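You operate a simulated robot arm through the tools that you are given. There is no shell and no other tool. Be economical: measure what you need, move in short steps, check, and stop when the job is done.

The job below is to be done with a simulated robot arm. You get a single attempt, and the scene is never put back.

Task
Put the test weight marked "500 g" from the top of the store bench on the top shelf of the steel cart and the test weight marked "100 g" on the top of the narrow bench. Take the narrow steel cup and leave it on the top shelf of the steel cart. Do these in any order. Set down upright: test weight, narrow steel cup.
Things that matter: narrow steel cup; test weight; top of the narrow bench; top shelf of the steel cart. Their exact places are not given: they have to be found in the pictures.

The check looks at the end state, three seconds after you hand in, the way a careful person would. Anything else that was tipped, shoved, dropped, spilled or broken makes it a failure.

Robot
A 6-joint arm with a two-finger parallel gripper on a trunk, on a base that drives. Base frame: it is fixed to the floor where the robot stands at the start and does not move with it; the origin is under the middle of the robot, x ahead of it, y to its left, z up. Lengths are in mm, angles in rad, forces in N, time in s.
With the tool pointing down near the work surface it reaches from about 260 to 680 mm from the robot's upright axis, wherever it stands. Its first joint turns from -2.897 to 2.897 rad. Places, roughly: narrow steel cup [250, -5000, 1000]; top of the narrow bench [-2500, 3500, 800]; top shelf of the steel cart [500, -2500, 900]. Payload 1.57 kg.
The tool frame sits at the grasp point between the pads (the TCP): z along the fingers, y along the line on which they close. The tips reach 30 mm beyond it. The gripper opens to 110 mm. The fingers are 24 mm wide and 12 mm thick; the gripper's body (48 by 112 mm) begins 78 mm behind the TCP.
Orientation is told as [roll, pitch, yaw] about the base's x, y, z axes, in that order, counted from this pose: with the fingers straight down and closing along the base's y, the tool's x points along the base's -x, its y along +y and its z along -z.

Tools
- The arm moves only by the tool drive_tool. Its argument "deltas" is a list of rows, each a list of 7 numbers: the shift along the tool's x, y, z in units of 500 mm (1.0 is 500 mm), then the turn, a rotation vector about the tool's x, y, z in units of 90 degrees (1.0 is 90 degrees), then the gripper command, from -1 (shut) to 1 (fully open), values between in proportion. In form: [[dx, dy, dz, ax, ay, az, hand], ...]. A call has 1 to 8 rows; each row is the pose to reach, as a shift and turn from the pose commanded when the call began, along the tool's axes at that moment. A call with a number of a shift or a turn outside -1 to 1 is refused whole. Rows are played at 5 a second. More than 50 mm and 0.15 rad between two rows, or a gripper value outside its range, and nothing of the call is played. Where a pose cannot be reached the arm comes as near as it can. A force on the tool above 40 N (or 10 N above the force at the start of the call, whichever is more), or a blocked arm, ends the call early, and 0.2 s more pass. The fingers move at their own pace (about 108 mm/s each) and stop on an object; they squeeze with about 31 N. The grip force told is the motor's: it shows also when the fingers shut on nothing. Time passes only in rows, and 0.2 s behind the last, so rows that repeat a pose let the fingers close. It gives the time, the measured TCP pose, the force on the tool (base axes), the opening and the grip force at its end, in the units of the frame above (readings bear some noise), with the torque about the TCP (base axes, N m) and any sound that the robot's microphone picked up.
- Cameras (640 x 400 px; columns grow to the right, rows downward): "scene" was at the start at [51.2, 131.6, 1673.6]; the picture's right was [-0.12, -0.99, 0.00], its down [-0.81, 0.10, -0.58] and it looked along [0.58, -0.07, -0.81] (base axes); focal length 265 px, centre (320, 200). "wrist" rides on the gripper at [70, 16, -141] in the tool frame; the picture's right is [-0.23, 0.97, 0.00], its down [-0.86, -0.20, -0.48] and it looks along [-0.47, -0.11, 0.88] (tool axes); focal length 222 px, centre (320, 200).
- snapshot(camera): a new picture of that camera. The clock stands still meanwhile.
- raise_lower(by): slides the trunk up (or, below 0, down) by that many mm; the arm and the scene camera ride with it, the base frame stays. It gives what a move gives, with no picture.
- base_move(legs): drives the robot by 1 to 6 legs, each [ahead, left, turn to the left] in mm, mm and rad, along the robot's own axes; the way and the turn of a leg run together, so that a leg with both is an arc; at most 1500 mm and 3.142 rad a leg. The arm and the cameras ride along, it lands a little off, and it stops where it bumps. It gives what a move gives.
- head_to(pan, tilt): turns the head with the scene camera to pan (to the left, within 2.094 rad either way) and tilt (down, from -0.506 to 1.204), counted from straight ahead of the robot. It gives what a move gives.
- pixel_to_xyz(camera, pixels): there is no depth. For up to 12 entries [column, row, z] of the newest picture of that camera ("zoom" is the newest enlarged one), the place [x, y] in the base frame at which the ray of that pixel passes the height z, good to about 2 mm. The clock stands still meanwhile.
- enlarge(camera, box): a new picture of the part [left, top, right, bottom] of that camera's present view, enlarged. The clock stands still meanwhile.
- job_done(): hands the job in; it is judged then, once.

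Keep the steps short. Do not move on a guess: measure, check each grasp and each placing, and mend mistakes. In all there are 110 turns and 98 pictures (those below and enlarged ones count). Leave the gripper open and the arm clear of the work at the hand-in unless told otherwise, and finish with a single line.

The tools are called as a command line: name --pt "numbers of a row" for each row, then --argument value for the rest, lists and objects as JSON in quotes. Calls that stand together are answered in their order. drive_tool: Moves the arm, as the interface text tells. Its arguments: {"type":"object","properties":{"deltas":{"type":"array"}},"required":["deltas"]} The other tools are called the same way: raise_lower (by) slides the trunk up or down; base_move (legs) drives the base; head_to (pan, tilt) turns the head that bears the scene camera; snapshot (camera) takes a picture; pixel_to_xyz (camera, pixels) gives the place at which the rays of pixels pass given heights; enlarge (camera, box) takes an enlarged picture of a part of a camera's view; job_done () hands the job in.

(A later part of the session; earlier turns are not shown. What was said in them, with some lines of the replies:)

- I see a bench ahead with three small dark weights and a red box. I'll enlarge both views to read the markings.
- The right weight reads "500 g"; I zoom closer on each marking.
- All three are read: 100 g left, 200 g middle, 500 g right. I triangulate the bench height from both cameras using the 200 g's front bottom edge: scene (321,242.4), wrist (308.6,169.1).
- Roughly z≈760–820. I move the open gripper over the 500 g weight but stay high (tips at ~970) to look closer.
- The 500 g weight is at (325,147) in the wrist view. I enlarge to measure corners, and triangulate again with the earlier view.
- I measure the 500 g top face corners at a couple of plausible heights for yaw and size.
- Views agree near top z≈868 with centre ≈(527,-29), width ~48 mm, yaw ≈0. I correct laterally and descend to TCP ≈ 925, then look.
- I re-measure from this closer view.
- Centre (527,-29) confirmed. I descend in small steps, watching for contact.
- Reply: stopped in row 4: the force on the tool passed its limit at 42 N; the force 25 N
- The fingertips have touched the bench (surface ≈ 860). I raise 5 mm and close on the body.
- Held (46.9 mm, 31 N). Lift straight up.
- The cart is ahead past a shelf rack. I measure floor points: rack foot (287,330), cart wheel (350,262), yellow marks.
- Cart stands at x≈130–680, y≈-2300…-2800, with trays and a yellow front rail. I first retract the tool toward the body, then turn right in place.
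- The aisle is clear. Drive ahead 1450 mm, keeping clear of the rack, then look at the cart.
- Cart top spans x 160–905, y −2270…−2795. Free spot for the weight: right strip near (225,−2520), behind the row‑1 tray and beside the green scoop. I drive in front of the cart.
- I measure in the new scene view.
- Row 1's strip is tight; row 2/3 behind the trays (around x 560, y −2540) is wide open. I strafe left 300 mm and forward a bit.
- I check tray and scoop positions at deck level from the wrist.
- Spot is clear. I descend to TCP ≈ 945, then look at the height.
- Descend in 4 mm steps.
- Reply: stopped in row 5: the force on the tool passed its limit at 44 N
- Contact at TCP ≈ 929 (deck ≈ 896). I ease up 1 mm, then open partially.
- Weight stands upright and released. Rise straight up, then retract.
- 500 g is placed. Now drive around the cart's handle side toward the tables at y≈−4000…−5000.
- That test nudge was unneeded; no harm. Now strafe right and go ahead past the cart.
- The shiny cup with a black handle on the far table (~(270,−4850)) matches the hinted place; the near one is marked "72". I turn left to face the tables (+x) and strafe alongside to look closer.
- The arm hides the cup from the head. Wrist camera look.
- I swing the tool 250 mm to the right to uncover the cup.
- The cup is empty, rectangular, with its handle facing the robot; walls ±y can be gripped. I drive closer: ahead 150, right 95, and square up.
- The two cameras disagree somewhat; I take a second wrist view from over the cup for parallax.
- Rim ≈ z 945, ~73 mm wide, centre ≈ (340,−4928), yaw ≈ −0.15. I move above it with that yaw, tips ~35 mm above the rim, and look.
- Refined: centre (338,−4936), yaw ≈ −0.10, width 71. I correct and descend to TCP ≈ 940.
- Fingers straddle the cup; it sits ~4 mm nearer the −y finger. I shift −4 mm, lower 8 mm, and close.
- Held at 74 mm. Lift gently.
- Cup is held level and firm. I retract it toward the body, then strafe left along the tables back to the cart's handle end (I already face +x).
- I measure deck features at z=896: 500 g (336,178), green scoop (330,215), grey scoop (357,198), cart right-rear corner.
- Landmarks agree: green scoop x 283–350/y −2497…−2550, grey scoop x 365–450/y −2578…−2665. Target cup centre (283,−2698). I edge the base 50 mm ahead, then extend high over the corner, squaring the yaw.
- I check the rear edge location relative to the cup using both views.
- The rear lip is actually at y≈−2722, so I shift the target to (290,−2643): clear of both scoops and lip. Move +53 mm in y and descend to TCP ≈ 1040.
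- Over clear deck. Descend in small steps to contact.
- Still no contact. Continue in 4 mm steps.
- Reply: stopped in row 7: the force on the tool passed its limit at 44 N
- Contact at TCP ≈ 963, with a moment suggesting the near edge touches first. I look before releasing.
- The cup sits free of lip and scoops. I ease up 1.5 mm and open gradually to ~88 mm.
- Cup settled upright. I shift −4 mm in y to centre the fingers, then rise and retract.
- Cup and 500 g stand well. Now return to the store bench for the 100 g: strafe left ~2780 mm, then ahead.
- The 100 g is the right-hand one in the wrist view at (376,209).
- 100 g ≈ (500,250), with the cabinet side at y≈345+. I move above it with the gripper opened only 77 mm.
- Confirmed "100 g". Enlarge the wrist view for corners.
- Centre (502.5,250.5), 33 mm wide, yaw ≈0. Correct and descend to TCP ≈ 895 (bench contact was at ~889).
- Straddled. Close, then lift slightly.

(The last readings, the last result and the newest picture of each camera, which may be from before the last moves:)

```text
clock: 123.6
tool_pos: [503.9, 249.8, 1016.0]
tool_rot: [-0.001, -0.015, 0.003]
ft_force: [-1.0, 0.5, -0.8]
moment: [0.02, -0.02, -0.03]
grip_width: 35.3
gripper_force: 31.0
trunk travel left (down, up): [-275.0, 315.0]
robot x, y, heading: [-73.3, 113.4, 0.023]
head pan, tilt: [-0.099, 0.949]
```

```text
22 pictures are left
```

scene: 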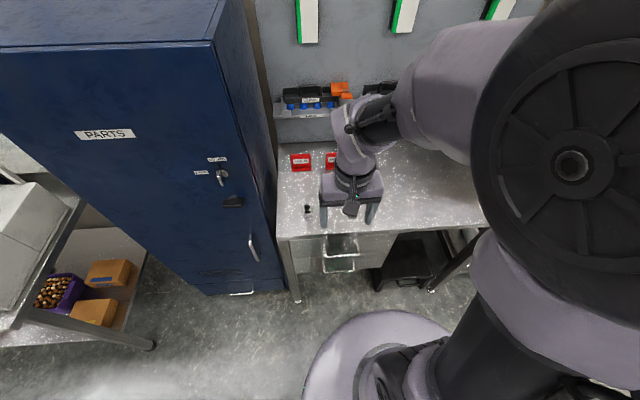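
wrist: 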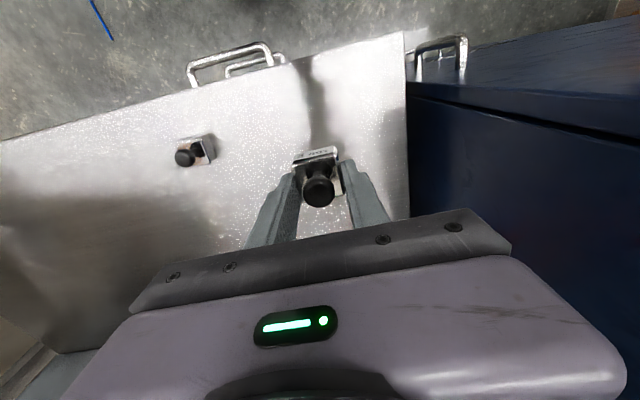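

100 g held (35.3 mm). Lift and retract, then look to the back left for the narrow bench.

drive_tool --pt "0 0 -0.08 0 0 0 -1" --pt "0.03 -0.02 -0.16 0 0 0 -1" --pt "0.1 -0.05 -0.2 0 0 0 -1" --pt "0.18 -0.08 -0.24 0 0 0 -1" --pt "0.26 -0.12 -0.27 0 0 0 -1" --pt "0.33 -0.16 -0.3 0 0 0 -1" --pt "0.4 -0.2 -0.32 0 0 0 -1" --pt "0.44 -0.24 -0.33 0 0 0 -1"

head_to --pan 2.09 --tilt 0.35

snapshot --camera "scene"

```text
clock: 125.4
tool_pos: [276.7, 126.9, 1176.9]
tool_rot: [0.001, -0.014, 0.003]
ft_force: [-0.5, -0.1, 0.5]
moment: [-0.01, 0.0, 0.0]
grip_width: 35.2
gripper_force: 31.0
trunk travel left (down, up): [-275.0, 315.0]
robot x, y, heading: [-73.0, 113.7, 0.022]
head pan, tilt: [-0.099, 0.949]
```

```text
clock: 127.4
tool_pos: [278.7, 127.0, 1177.9]
tool_rot: [0.003, -0.012, 0.002]
ft_force: [0.2, 0.4, -0.4]
moment: [-0.01, -0.01, -0.01]
grip_width: 35.2
gripper_force: 30.5
trunk travel left (down, up): [-275.0, 315.0]
robot x, y, heading: [-76.0, 111.3, 0.028]
head pan, tilt: [2.089, 0.351]
```

```text
21 pictures are left
```

scene: 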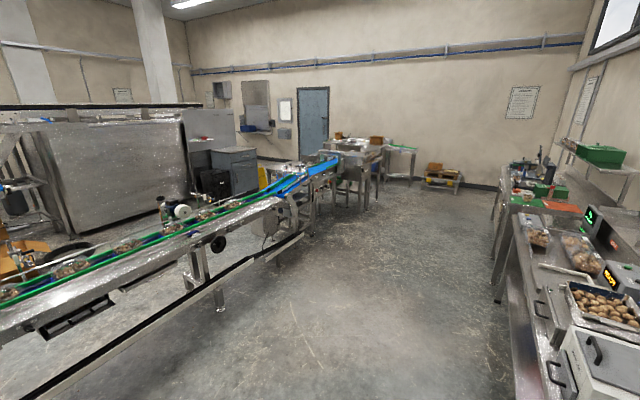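

I project candidate surfaces at z≈800.

pixel_to_xyz --camera "scene" --pixels '[[375, 150, 800], [345, 165, 800], [400, 148, 800], [440, 170, 300], [300, 180, 800], [510, 190, 850], [500, 290, 0], [220, 310, 0], [365, 212, 0], [412, 186, 0]]'

enlarge --camera "scene" --box '[260, 110, 484, 230]'

```text
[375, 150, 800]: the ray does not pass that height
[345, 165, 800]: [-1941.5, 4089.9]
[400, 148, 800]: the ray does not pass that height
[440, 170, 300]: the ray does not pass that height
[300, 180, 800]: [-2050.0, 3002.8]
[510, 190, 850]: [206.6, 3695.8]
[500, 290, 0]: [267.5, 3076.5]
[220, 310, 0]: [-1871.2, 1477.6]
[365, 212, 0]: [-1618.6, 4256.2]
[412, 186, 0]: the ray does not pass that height
```

```text
2.86 times, centred on (372, 170) of scene
```

zoom: 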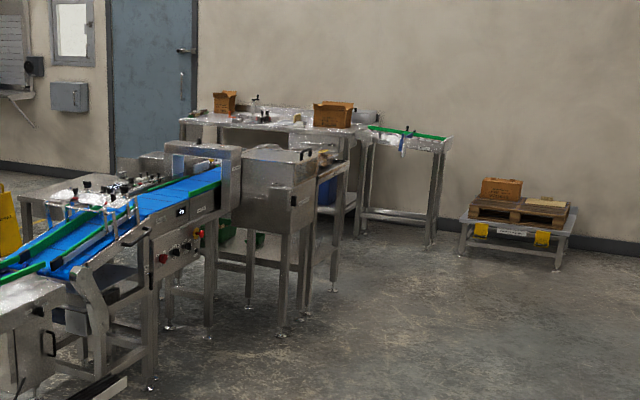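

The hinted place falls near pixel (299,162), near the end of the conveyor. I drive into the aisle to look closer: back 400, turn left, ahead 1500.

base_move --legs '[[-400, 0, 0], [0, 0, 1.545], [1500, 100, 0], [600, 0, 0]]'

head_to --pan 0.85 --tilt 0.4

snapshot --camera "scene"

```text
refused: leg 3 is longer than a leg can be; nothing moved
```

```text
clock: 128.9
tool_pos: [278.2, 128.0, 1176.9]
tool_rot: [0.002, -0.013, 0.001]
ft_force: [0.0, 0.6, -1.1]
moment: [-0.01, -0.03, 0.04]
grip_width: 35.1
gripper_force: 31.1
trunk travel left (down, up): [-275.0, 315.0]
robot x, y, heading: [-74.4, 112.3, 0.023]
head pan, tilt: [0.85, 0.4]
```

```text
19 pictures are left
```

scene: 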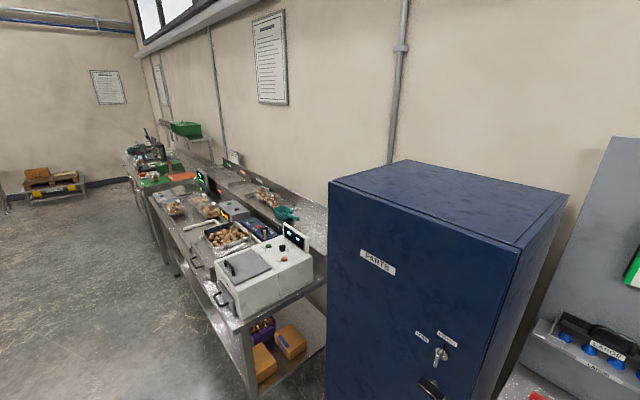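

The drive was refused (leg too long). Retry with shorter legs.

base_move --legs '[[-400, 0, 0], [0, 0, 1.545], [1400, 100, 0], [700, 0, 0]]'

snapshot --camera "scene"

```text
clock: 145.1
tool_pos: [-616.5, 2534.9, 1176.6]
tool_rot: [0.001, -0.015, 1.568]
ft_force: [0.5, 0.3, -1.0]
moment: [-0.01, 0.0, 0.02]
grip_width: 34.9
gripper_force: 30.8
trunk travel left (down, up): [-275.0, 315.0]
robot x, y, heading: [-599.5, 2182.5, 1.594]
head pan, tilt: [0.85, 0.4]
```

```text
18 pictures are left
```

scene: 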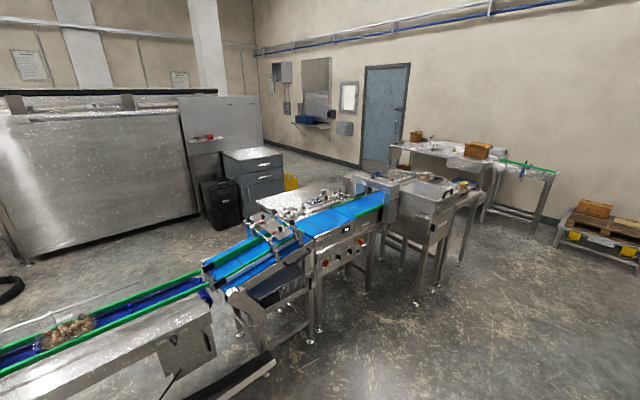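

enlarge --camera "scene" --box '[220, 150, 380, 250]'

pixel_to_xyz --camera "scene" --pixels '[[262, 205, 800], [300, 190, 800], [345, 190, 800], [300, 218, 800], [312, 340, 0], [420, 300, 0], [370, 258, 0], [270, 365, 0], [462, 262, 0], [485, 220, 0], [236, 335, 0]]'

```text
4.00 times, centred on (300, 200) of scene
```

zoom: 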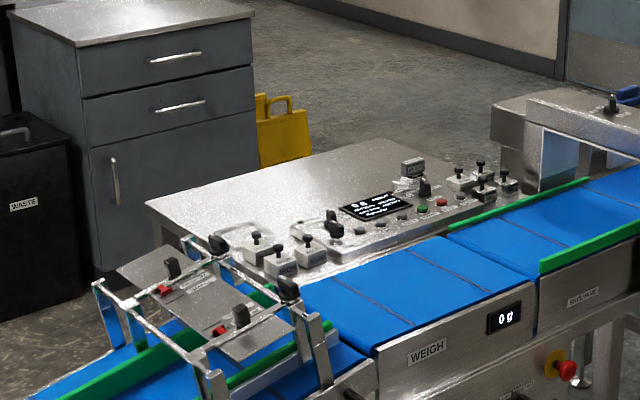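

```text
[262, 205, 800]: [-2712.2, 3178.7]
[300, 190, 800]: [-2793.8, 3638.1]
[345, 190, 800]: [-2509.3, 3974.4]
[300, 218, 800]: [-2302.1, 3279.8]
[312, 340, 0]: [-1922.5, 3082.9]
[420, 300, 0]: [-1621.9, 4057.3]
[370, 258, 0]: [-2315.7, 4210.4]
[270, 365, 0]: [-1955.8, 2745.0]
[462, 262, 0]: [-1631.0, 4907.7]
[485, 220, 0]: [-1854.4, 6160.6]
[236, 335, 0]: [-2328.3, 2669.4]
```

The narrow bench lies behind the checkweigher (x≈−2300…−2800, y≈3200…4000), with free surface on its far half. It must be reached from behind; a gap seems to exist at the north end (y≈5000–6100). I drive north and look.

base_move --legs '[[1400, 0, 0], [1200, 0, -0.02]]'

head_to --pan 1.55 --tilt 0.5

snapshot --camera "scene"

```text
clock: 157.8
tool_pos: [-663.0, 5144.8, 1177.6]
tool_rot: [0.004, -0.013, 1.548]
ft_force: [-0.3, 0.0, -1.3]
moment: [0.01, 0.02, -0.01]
grip_width: 35.1
gripper_force: 31.9
trunk travel left (down, up): [-275.0, 315.0]
robot x, y, heading: [-654.2, 4790.4, 1.572]
head pan, tilt: [0.85, 0.4]
```

```text
clock: 158.9
tool_pos: [-661.7, 5144.2, 1178.0]
tool_rot: [0.002, -0.014, 1.549]
ft_force: [-0.3, -0.5, -1.8]
moment: [-0.02, -0.02, 0.03]
grip_width: 35.2
gripper_force: 31.4
trunk travel left (down, up): [-275.0, 315.0]
robot x, y, heading: [-657.6, 4792.8, 1.568]
head pan, tilt: [1.55, 0.499]
```

```text
16 pictures are left
```

scene: 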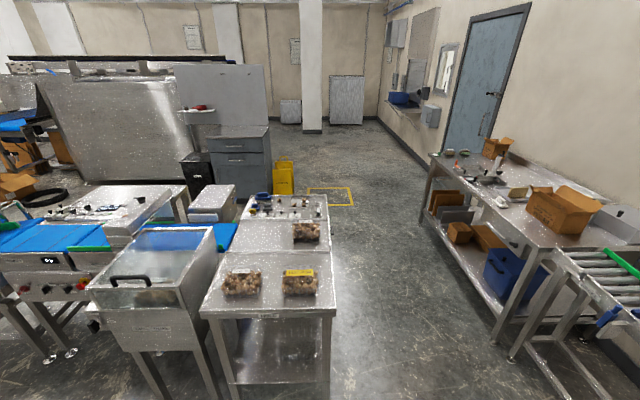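

pixel_to_xyz --camera "scene" --pixels '[[80, 190, 800], [185, 188, 800], [130, 240, 800], [250, 195, 800], [325, 195, 800], [330, 245, 800], [335, 305, 800], [205, 305, 800], [330, 385, 0], [500, 340, 0], [425, 237, 0], [290, 195, 0]]'

enlarge --camera "scene" --box '[20, 150, 340, 330]'

```text
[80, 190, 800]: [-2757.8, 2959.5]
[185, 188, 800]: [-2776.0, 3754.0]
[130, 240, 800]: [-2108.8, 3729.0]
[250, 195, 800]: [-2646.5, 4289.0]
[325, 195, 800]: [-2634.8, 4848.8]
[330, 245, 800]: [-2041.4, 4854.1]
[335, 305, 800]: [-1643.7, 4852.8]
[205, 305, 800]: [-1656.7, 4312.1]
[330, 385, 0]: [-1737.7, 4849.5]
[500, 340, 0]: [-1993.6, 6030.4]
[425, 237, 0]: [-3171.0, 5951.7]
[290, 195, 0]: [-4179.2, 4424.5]
```

```text
2.00 times, centred on (180, 240) of scene
```

zoom: 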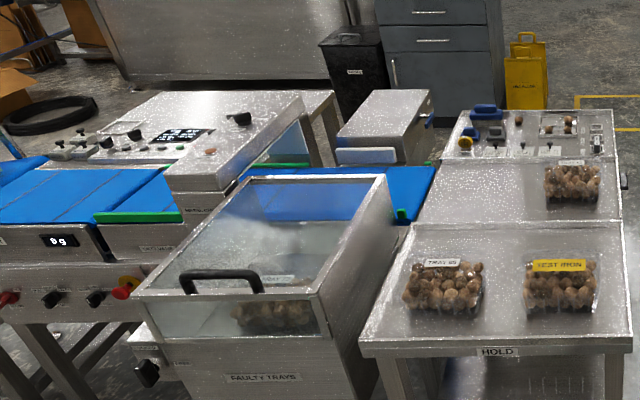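

Confirmed: narrow bench x≈−2760…−2300, y≈2960…3750, behind the weigher. Corridor y 4850–5990 is open. I drive: ahead 560, strafe left 2550, turn to face +x, then look.

base_move --legs '[[560, 0, 0], [0, 1350, 0], [0, 1250, 0], [0, 0, -1.57]]'

head_to --pan -1.3 --tilt 0.6

snapshot --camera "scene"

```text
clock: 178.3
tool_pos: [-2923.9, 5348.4, 1178.0]
tool_rot: [0.003, -0.013, -0.022]
ft_force: [0.2, 0.1, -1.3]
moment: [-0.02, -0.02, -0.01]
grip_width: 35.2
gripper_force: 30.9
trunk travel left (down, up): [-275.0, 315.0]
robot x, y, heading: [-3278.2, 5339.8, 0.004]
head pan, tilt: [1.55, 0.499]
```

```text
clock: 180.8
tool_pos: [-2924.4, 5348.5, 1176.3]
tool_rot: [0.002, -0.016, -0.021]
ft_force: [-0.2, 0.4, -0.3]
moment: [-0.04, 0.0, 0.02]
grip_width: 35.0
gripper_force: 30.7
trunk travel left (down, up): [-275.0, 315.0]
robot x, y, heading: [-3276.4, 5338.6, 0.002]
head pan, tilt: [-1.3, 0.6]
```

```text
14 pictures are left
```

scene: 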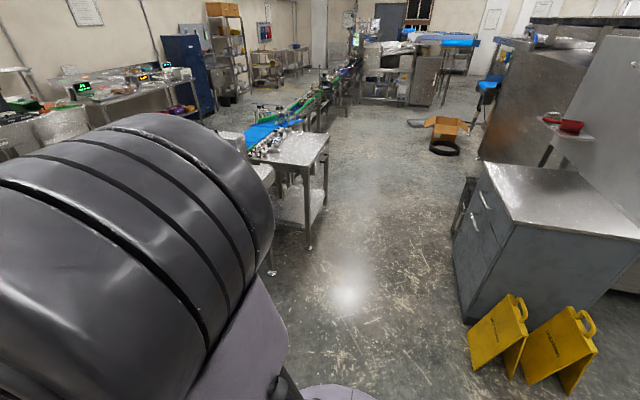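

pixel_to_xyz --camera "scene" --pixels '[[308, 250, 0], [326, 206, 0], [470, 320, 0], [455, 250, 0], [270, 275, 0], [470, 345, 0], [310, 166, 800], [328, 138, 800], [255, 160, 800]]'

```text
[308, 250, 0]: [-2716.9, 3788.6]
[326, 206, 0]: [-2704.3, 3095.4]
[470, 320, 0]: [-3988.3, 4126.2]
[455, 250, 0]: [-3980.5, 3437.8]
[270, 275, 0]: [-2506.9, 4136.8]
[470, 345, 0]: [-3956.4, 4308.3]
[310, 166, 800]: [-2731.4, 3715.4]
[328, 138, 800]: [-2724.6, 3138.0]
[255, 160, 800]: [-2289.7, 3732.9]
```

The aisle behind the bench is ~1200 mm wide and clear. Strafe right 1880 mm to y≈3460, then look at the bench top.

base_move --legs '[[0, -1000, 0], [0, -880, 0], [80, 0, 0]]'

head_to --pan 0.0 --tilt 0.85

snapshot --camera "scene"

snapshot --camera "wrist"

```text
clock: 190.9
tool_pos: [-2822.9, 3469.1, 1176.8]
tool_rot: [0.001, -0.012, -0.007]
ft_force: [-1.3, 0.4, -1.7]
moment: [0.01, 0.05, -0.01]
grip_width: 35.3
gripper_force: 30.7
trunk travel left (down, up): [-275.0, 315.0]
robot x, y, heading: [-3177.4, 3456.1, 0.007]
head pan, tilt: [-1.3, 0.6]
```

```text
clock: 192.4
tool_pos: [-2824.8, 3470.3, 1178.0]
tool_rot: [0.002, -0.015, -0.003]
ft_force: [-0.4, 0.6, -1.3]
moment: [0.01, -0.01, 0.0]
grip_width: 35.0
gripper_force: 30.9
trunk travel left (down, up): [-275.0, 315.0]
robot x, y, heading: [-3178.4, 3456.4, 0.019]
head pan, tilt: [0.0, 0.85]
```

```text
13 pictures are left
```

scene: 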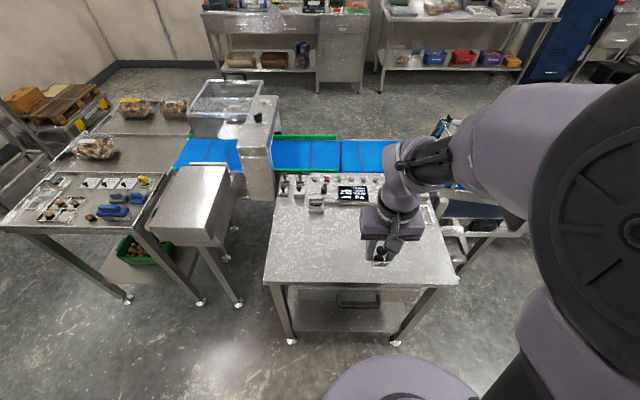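

```text
12 pictures are left
```

wrist: 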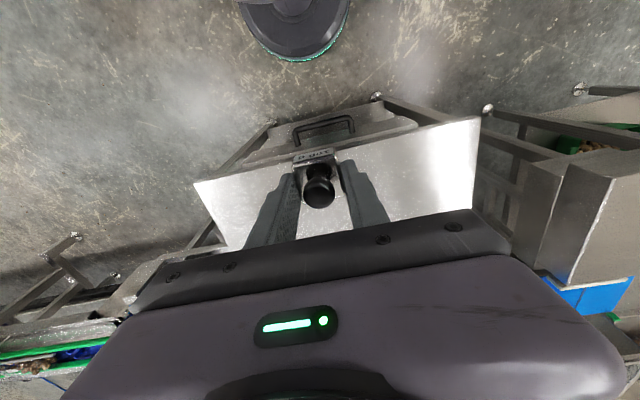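

The near half of the narrow bench is empty. I measure near corners and a target spot (340,255).

pixel_to_xyz --camera "scene" --pixels '[[264, 282, 800], [458, 284, 800], [340, 250, 800], [318, 207, 800], [264, 282, 850], [458, 284, 850], [340, 250, 850]]'

pixel_to_xyz --camera "wrist" --pixels '[[196, 183, 800], [480, 118, 800], [196, 183, 850], [480, 118, 850], [196, 183, 760], [480, 118, 760]]'

```text
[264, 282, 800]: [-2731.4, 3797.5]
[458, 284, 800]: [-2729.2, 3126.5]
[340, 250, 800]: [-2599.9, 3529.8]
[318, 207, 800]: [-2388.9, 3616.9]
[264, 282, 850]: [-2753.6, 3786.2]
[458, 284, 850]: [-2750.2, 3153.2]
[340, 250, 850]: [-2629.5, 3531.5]
```

```text
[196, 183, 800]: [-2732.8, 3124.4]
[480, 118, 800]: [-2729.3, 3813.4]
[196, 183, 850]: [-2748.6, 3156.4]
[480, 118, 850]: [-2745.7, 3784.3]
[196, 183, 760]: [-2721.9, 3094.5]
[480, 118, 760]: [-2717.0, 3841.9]
```

Bench z ≈ 800–850. Move over (−2620,3510), staying high, then descend to ~935.

drive_tool --pt "-0.08 0.02 0 0 0 0 -1" --pt "-0.16 0.04 0.0 0 0 0 -1" --pt "-0.24 0.06 0.05 0 0 0 -1" --pt "-0.32 0.08 0.11 0 0 0 -1" --pt "-0.4 0.08 0.16 0 0 0 -1" --pt "-0.41 0.08 0.24 0 0 0 -1" --pt "-0.41 0.08 0.32 0 0 0 -1" --pt "-0.41 0.08 0.4 0 0 0 -1"

drive_tool --pt "0 0 0.05 0 0 0 -1" --pt "0 0 0.09 0 0 0 -1" --pt "0 0 0.09 0 0 0 -1"

snapshot --camera "wrist"

snapshot --camera "scene"

```text
refused: row 4 steps farther than a row can; nothing moved
```

```text
clock: 193.2
tool_pos: [-2824.0, 3468.4, 1134.3]
tool_rot: [0.001, -0.015, -0.006]
ft_force: [0.9, 0.3, -0.1]
moment: [0.0, -0.02, 0.01]
grip_width: 35.1
gripper_force: 31.0
trunk travel left (down, up): [-275.0, 315.0]
robot x, y, heading: [-3176.1, 3458.0, 0.013]
head pan, tilt: [0.0, 0.85]
```

```text
11 pictures are left
```

wrist: 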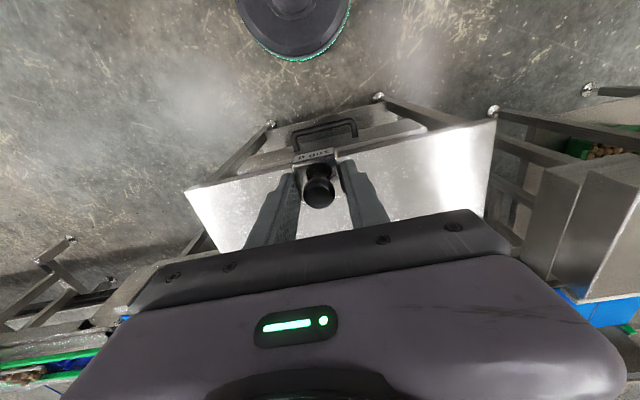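

```text
10 pictures are left
```

scene: 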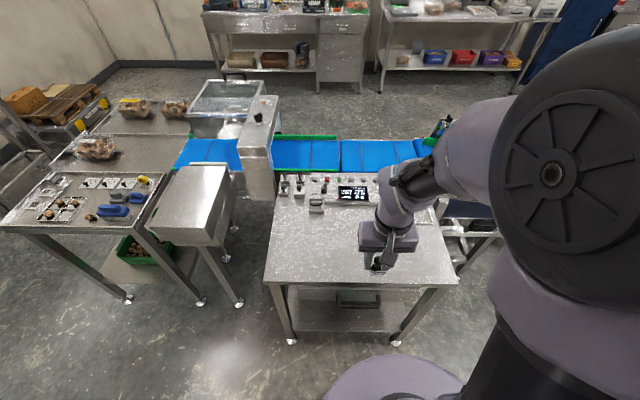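

One call was refused (step too big); the tool is at (−2824,3468,1134). I now go over the target at this height first.

drive_tool --pt "-0.08 0.02 0 0 0 0 -1" --pt "-0.16 0.04 0 0 0 0 -1" --pt "-0.24 0.06 0 0 0 0 -1" --pt "-0.32 0.08 0 0 0 0 -1" --pt "-0.4 0.084 0 0 0 0 -1" --pt "-0.41 0.084 0.08 0 0 0 -1" --pt "-0.41 0.084 0.16 0 0 0 -1" --pt "-0.41 0.084 0.24 0 0 0 -1"

drive_tool --pt "0 0 0.07 0 0 0 -1" --pt "0 0 0.14 0 0 0 -1" --pt "0 0 0.14 0 0 0 -1"

snapshot --camera "wrist"

```text
clock: 195.0
tool_pos: [-2615.8, 3509.4, 1014.8]
tool_rot: [0.001, -0.014, -0.005]
ft_force: [0.0, -0.7, -1.0]
moment: [-0.01, 0.0, -0.01]
grip_width: 35.1
gripper_force: 31.0
trunk travel left (down, up): [-275.0, 315.0]
robot x, y, heading: [-3179.5, 3454.8, 0.013]
head pan, tilt: [0.0, 0.85]
```

```text
clock: 195.8
tool_pos: [-2614.8, 3508.8, 945.9]
tool_rot: [0.0, -0.014, -0.005]
ft_force: [-0.1, -0.9, -1.2]
moment: [0.01, 0.03, 0.02]
grip_width: 35.1
gripper_force: 30.8
trunk travel left (down, up): [-275.0, 315.0]
robot x, y, heading: [-3179.0, 3454.3, 0.018]
head pan, tilt: [0.0, 0.85]
```

```text
9 pictures are left
```

wrist: 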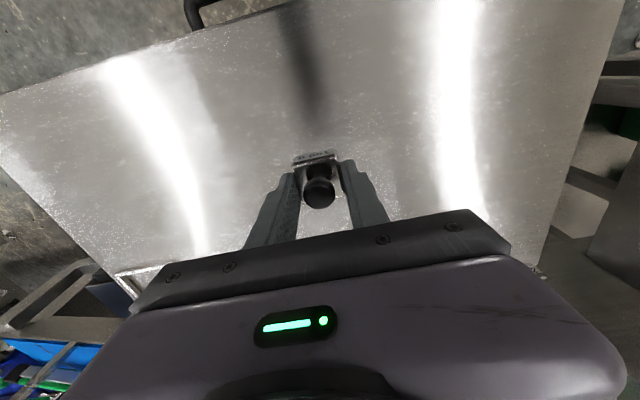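

Clear bench below. Descend in 5–6 mm steps.

drive_tool --pt "0 0 0.014 0 0 0 -1" --pt "0 0 0.028 0 0 0 -1" --pt "0 0 0.042 0 0 0 -1" --pt "0 0 0.056 0 0 0 -1" --pt "0 0 0.068 0 0 0 -1" --pt "0 0 0.08 0 0 0 -1" --pt "0 0 0.09 0 0 0 -1" --pt "0 0 0.1 0 0 0 -1"

drive_tool --pt "0 0 0.008 0 0 0 -1" --pt "0 0 0.016 0 0 0 -1" --pt "0 0 0.024 0 0 0 -1" --pt "0 0 0.03 0 0 0 -1" --pt "0 0 0.036 0 0 0 -1" --pt "0 0 0.042 0 0 0 -1"

```text
clock: 197.6
tool_pos: [-2615.6, 3510.2, 894.0]
tool_rot: [0.001, -0.014, -0.004]
ft_force: [-0.6, 0.0, -1.7]
moment: [0.01, 0.04, -0.02]
grip_width: 35.0
gripper_force: 30.6
trunk travel left (down, up): [-275.0, 315.0]
robot x, y, heading: [-3176.4, 3458.8, 0.019]
head pan, tilt: [0.0, 0.85]
```

```text
clock: 199.0
tool_pos: [-2615.8, 3510.7, 874.8]
tool_rot: [0.003, -0.013, -0.005]
ft_force: [0.3, 0.2, -1.5]
moment: [0.0, 0.01, 0.02]
grip_width: 35.3
gripper_force: 31.2
trunk travel left (down, up): [-275.0, 315.0]
robot x, y, heading: [-3175.8, 3457.3, 0.015]
head pan, tilt: [0.0, 0.85]
```

No contact yet at 875; continue the same way.

drive_tool --pt "0 0 0.008 0 0 0 -1" --pt "0 0 0.016 0 0 0 -1" --pt "0 0 0.024 0 0 0 -1" --pt "0 0 0.032 0 0 0 -1" --pt "0 0 0.04 0 0 0 -1" --pt "0 0 0.048 0 0 0 -1" --pt "0 0 0.056 0 0 0 -1" --pt "0 0 0.062 0 0 0 -1"

```text
clock: 199.6
tool_pos: [-2614.1, 3510.9, 869.9]
tool_rot: [0.001, -0.02, -0.008]
ft_force: [-4.6, 0.3, 18.2]
moment: [-0.23, 0.26, -0.15]
grip_width: 35.1
gripper_force: 30.8
trunk travel left (down, up): [-275.0, 315.0]
robot x, y, heading: [-3176.4, 3455.5, 0.015]
head pan, tilt: [0.0, 0.85]
stopped in row 3: the force on the tool passed its limit at 46 N (the readings are from after the stop); the commanded pose is now the measured one
```

Contact at 870 (bench ≈ 836). Ease up 1.5 mm, open, check.

drive_tool --pt "0 0 -0.003 0 0 0 -1" --pt "0 0 -0.003 0 0 0 -0.25" --pt "0 0 -0.003 0 0 0 0" --pt "0 0 -0.003 0 0 0 0.4" --pt "0 0 -0.003 0 0 0 0.4"

snapshot --camera "wrist"

```text
clock: 200.8
tool_pos: [-2612.9, 3511.1, 868.9]
tool_rot: [0.002, -0.016, -0.005]
ft_force: [0.3, 1.4, 3.8]
moment: [-0.17, 0.02, 0.03]
grip_width: 76.4
gripper_force: 0.0
trunk travel left (down, up): [-275.0, 315.0]
robot x, y, heading: [-3175.7, 3457.2, 0.019]
head pan, tilt: [0.0, 0.85]
```

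```text
8 pictures are left
```

wrist: 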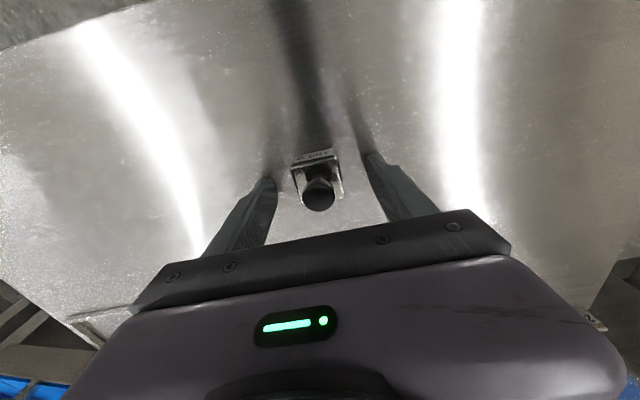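

Released and upright. Rise straight up and retract.

drive_tool --pt "0 0 -0.03 0 0 0 0.4" --pt "0 0 -0.09 0 0 0 0.4" --pt "0 0 -0.17 0 0 0 0.4" --pt "0 0 -0.25 0 0 0 0.4" --pt "0 0 -0.33 0 0 0 0.4" --pt "0 0 -0.41 0 0 0 0.4" --pt "0 0 -0.49 0 0 0 0.4" --pt "0 0 -0.56 0 0 0 0.4"

drive_tool --pt "0.08 0 0 0 0 0 1" --pt "0.16 0 0 0 0 0 1" --pt "0.24 0 0 0 0 0 1" --pt "0.32 0 0 0 0 0 1" --pt "0.4 0 0 0 0 0 1"

enlarge --camera "scene" --box '[250, 160, 442, 290]'

```text
clock: 202.6
tool_pos: [-2619.0, 3512.4, 1148.9]
tool_rot: [0.001, -0.018, -0.006]
ft_force: [-0.3, 0.7, -0.1]
moment: [-0.02, -0.01, -0.03]
grip_width: 77.2
gripper_force: 0.0
trunk travel left (down, up): [-275.0, 315.0]
robot x, y, heading: [-3180.0, 3459.5, 0.016]
head pan, tilt: [0.0, 0.85]
```

```text
clock: 203.8
tool_pos: [-2819.5, 3512.5, 1145.1]
tool_rot: [0.001, -0.015, -0.007]
ft_force: [0.0, -0.8, 0.3]
moment: [0.0, -0.02, 0.0]
grip_width: 110.0
gripper_force: 0.1
trunk travel left (down, up): [-275.0, 315.0]
robot x, y, heading: [-3177.2, 3454.7, 0.013]
head pan, tilt: [0.0, 0.85]
```

```text
3.08 times, centred on (346, 225) of scene
```

zoom: 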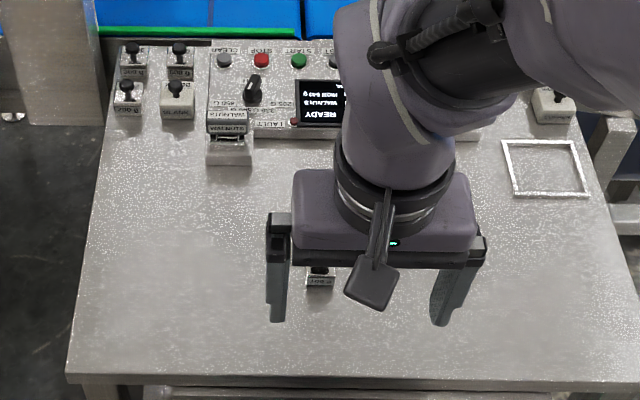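

The 100 g weight stands upright on the narrow bench, and the 500 g weight and the cup are on the cart. The gripper is open and the arm is clear, so I hand in.

job_done

```text
The job is handed in.
```

The 500 g weight and the narrow steel cup are on the top shelf of the steel cart, the 100 g weight is on the narrow bench, all three upright, and the job is handed in.
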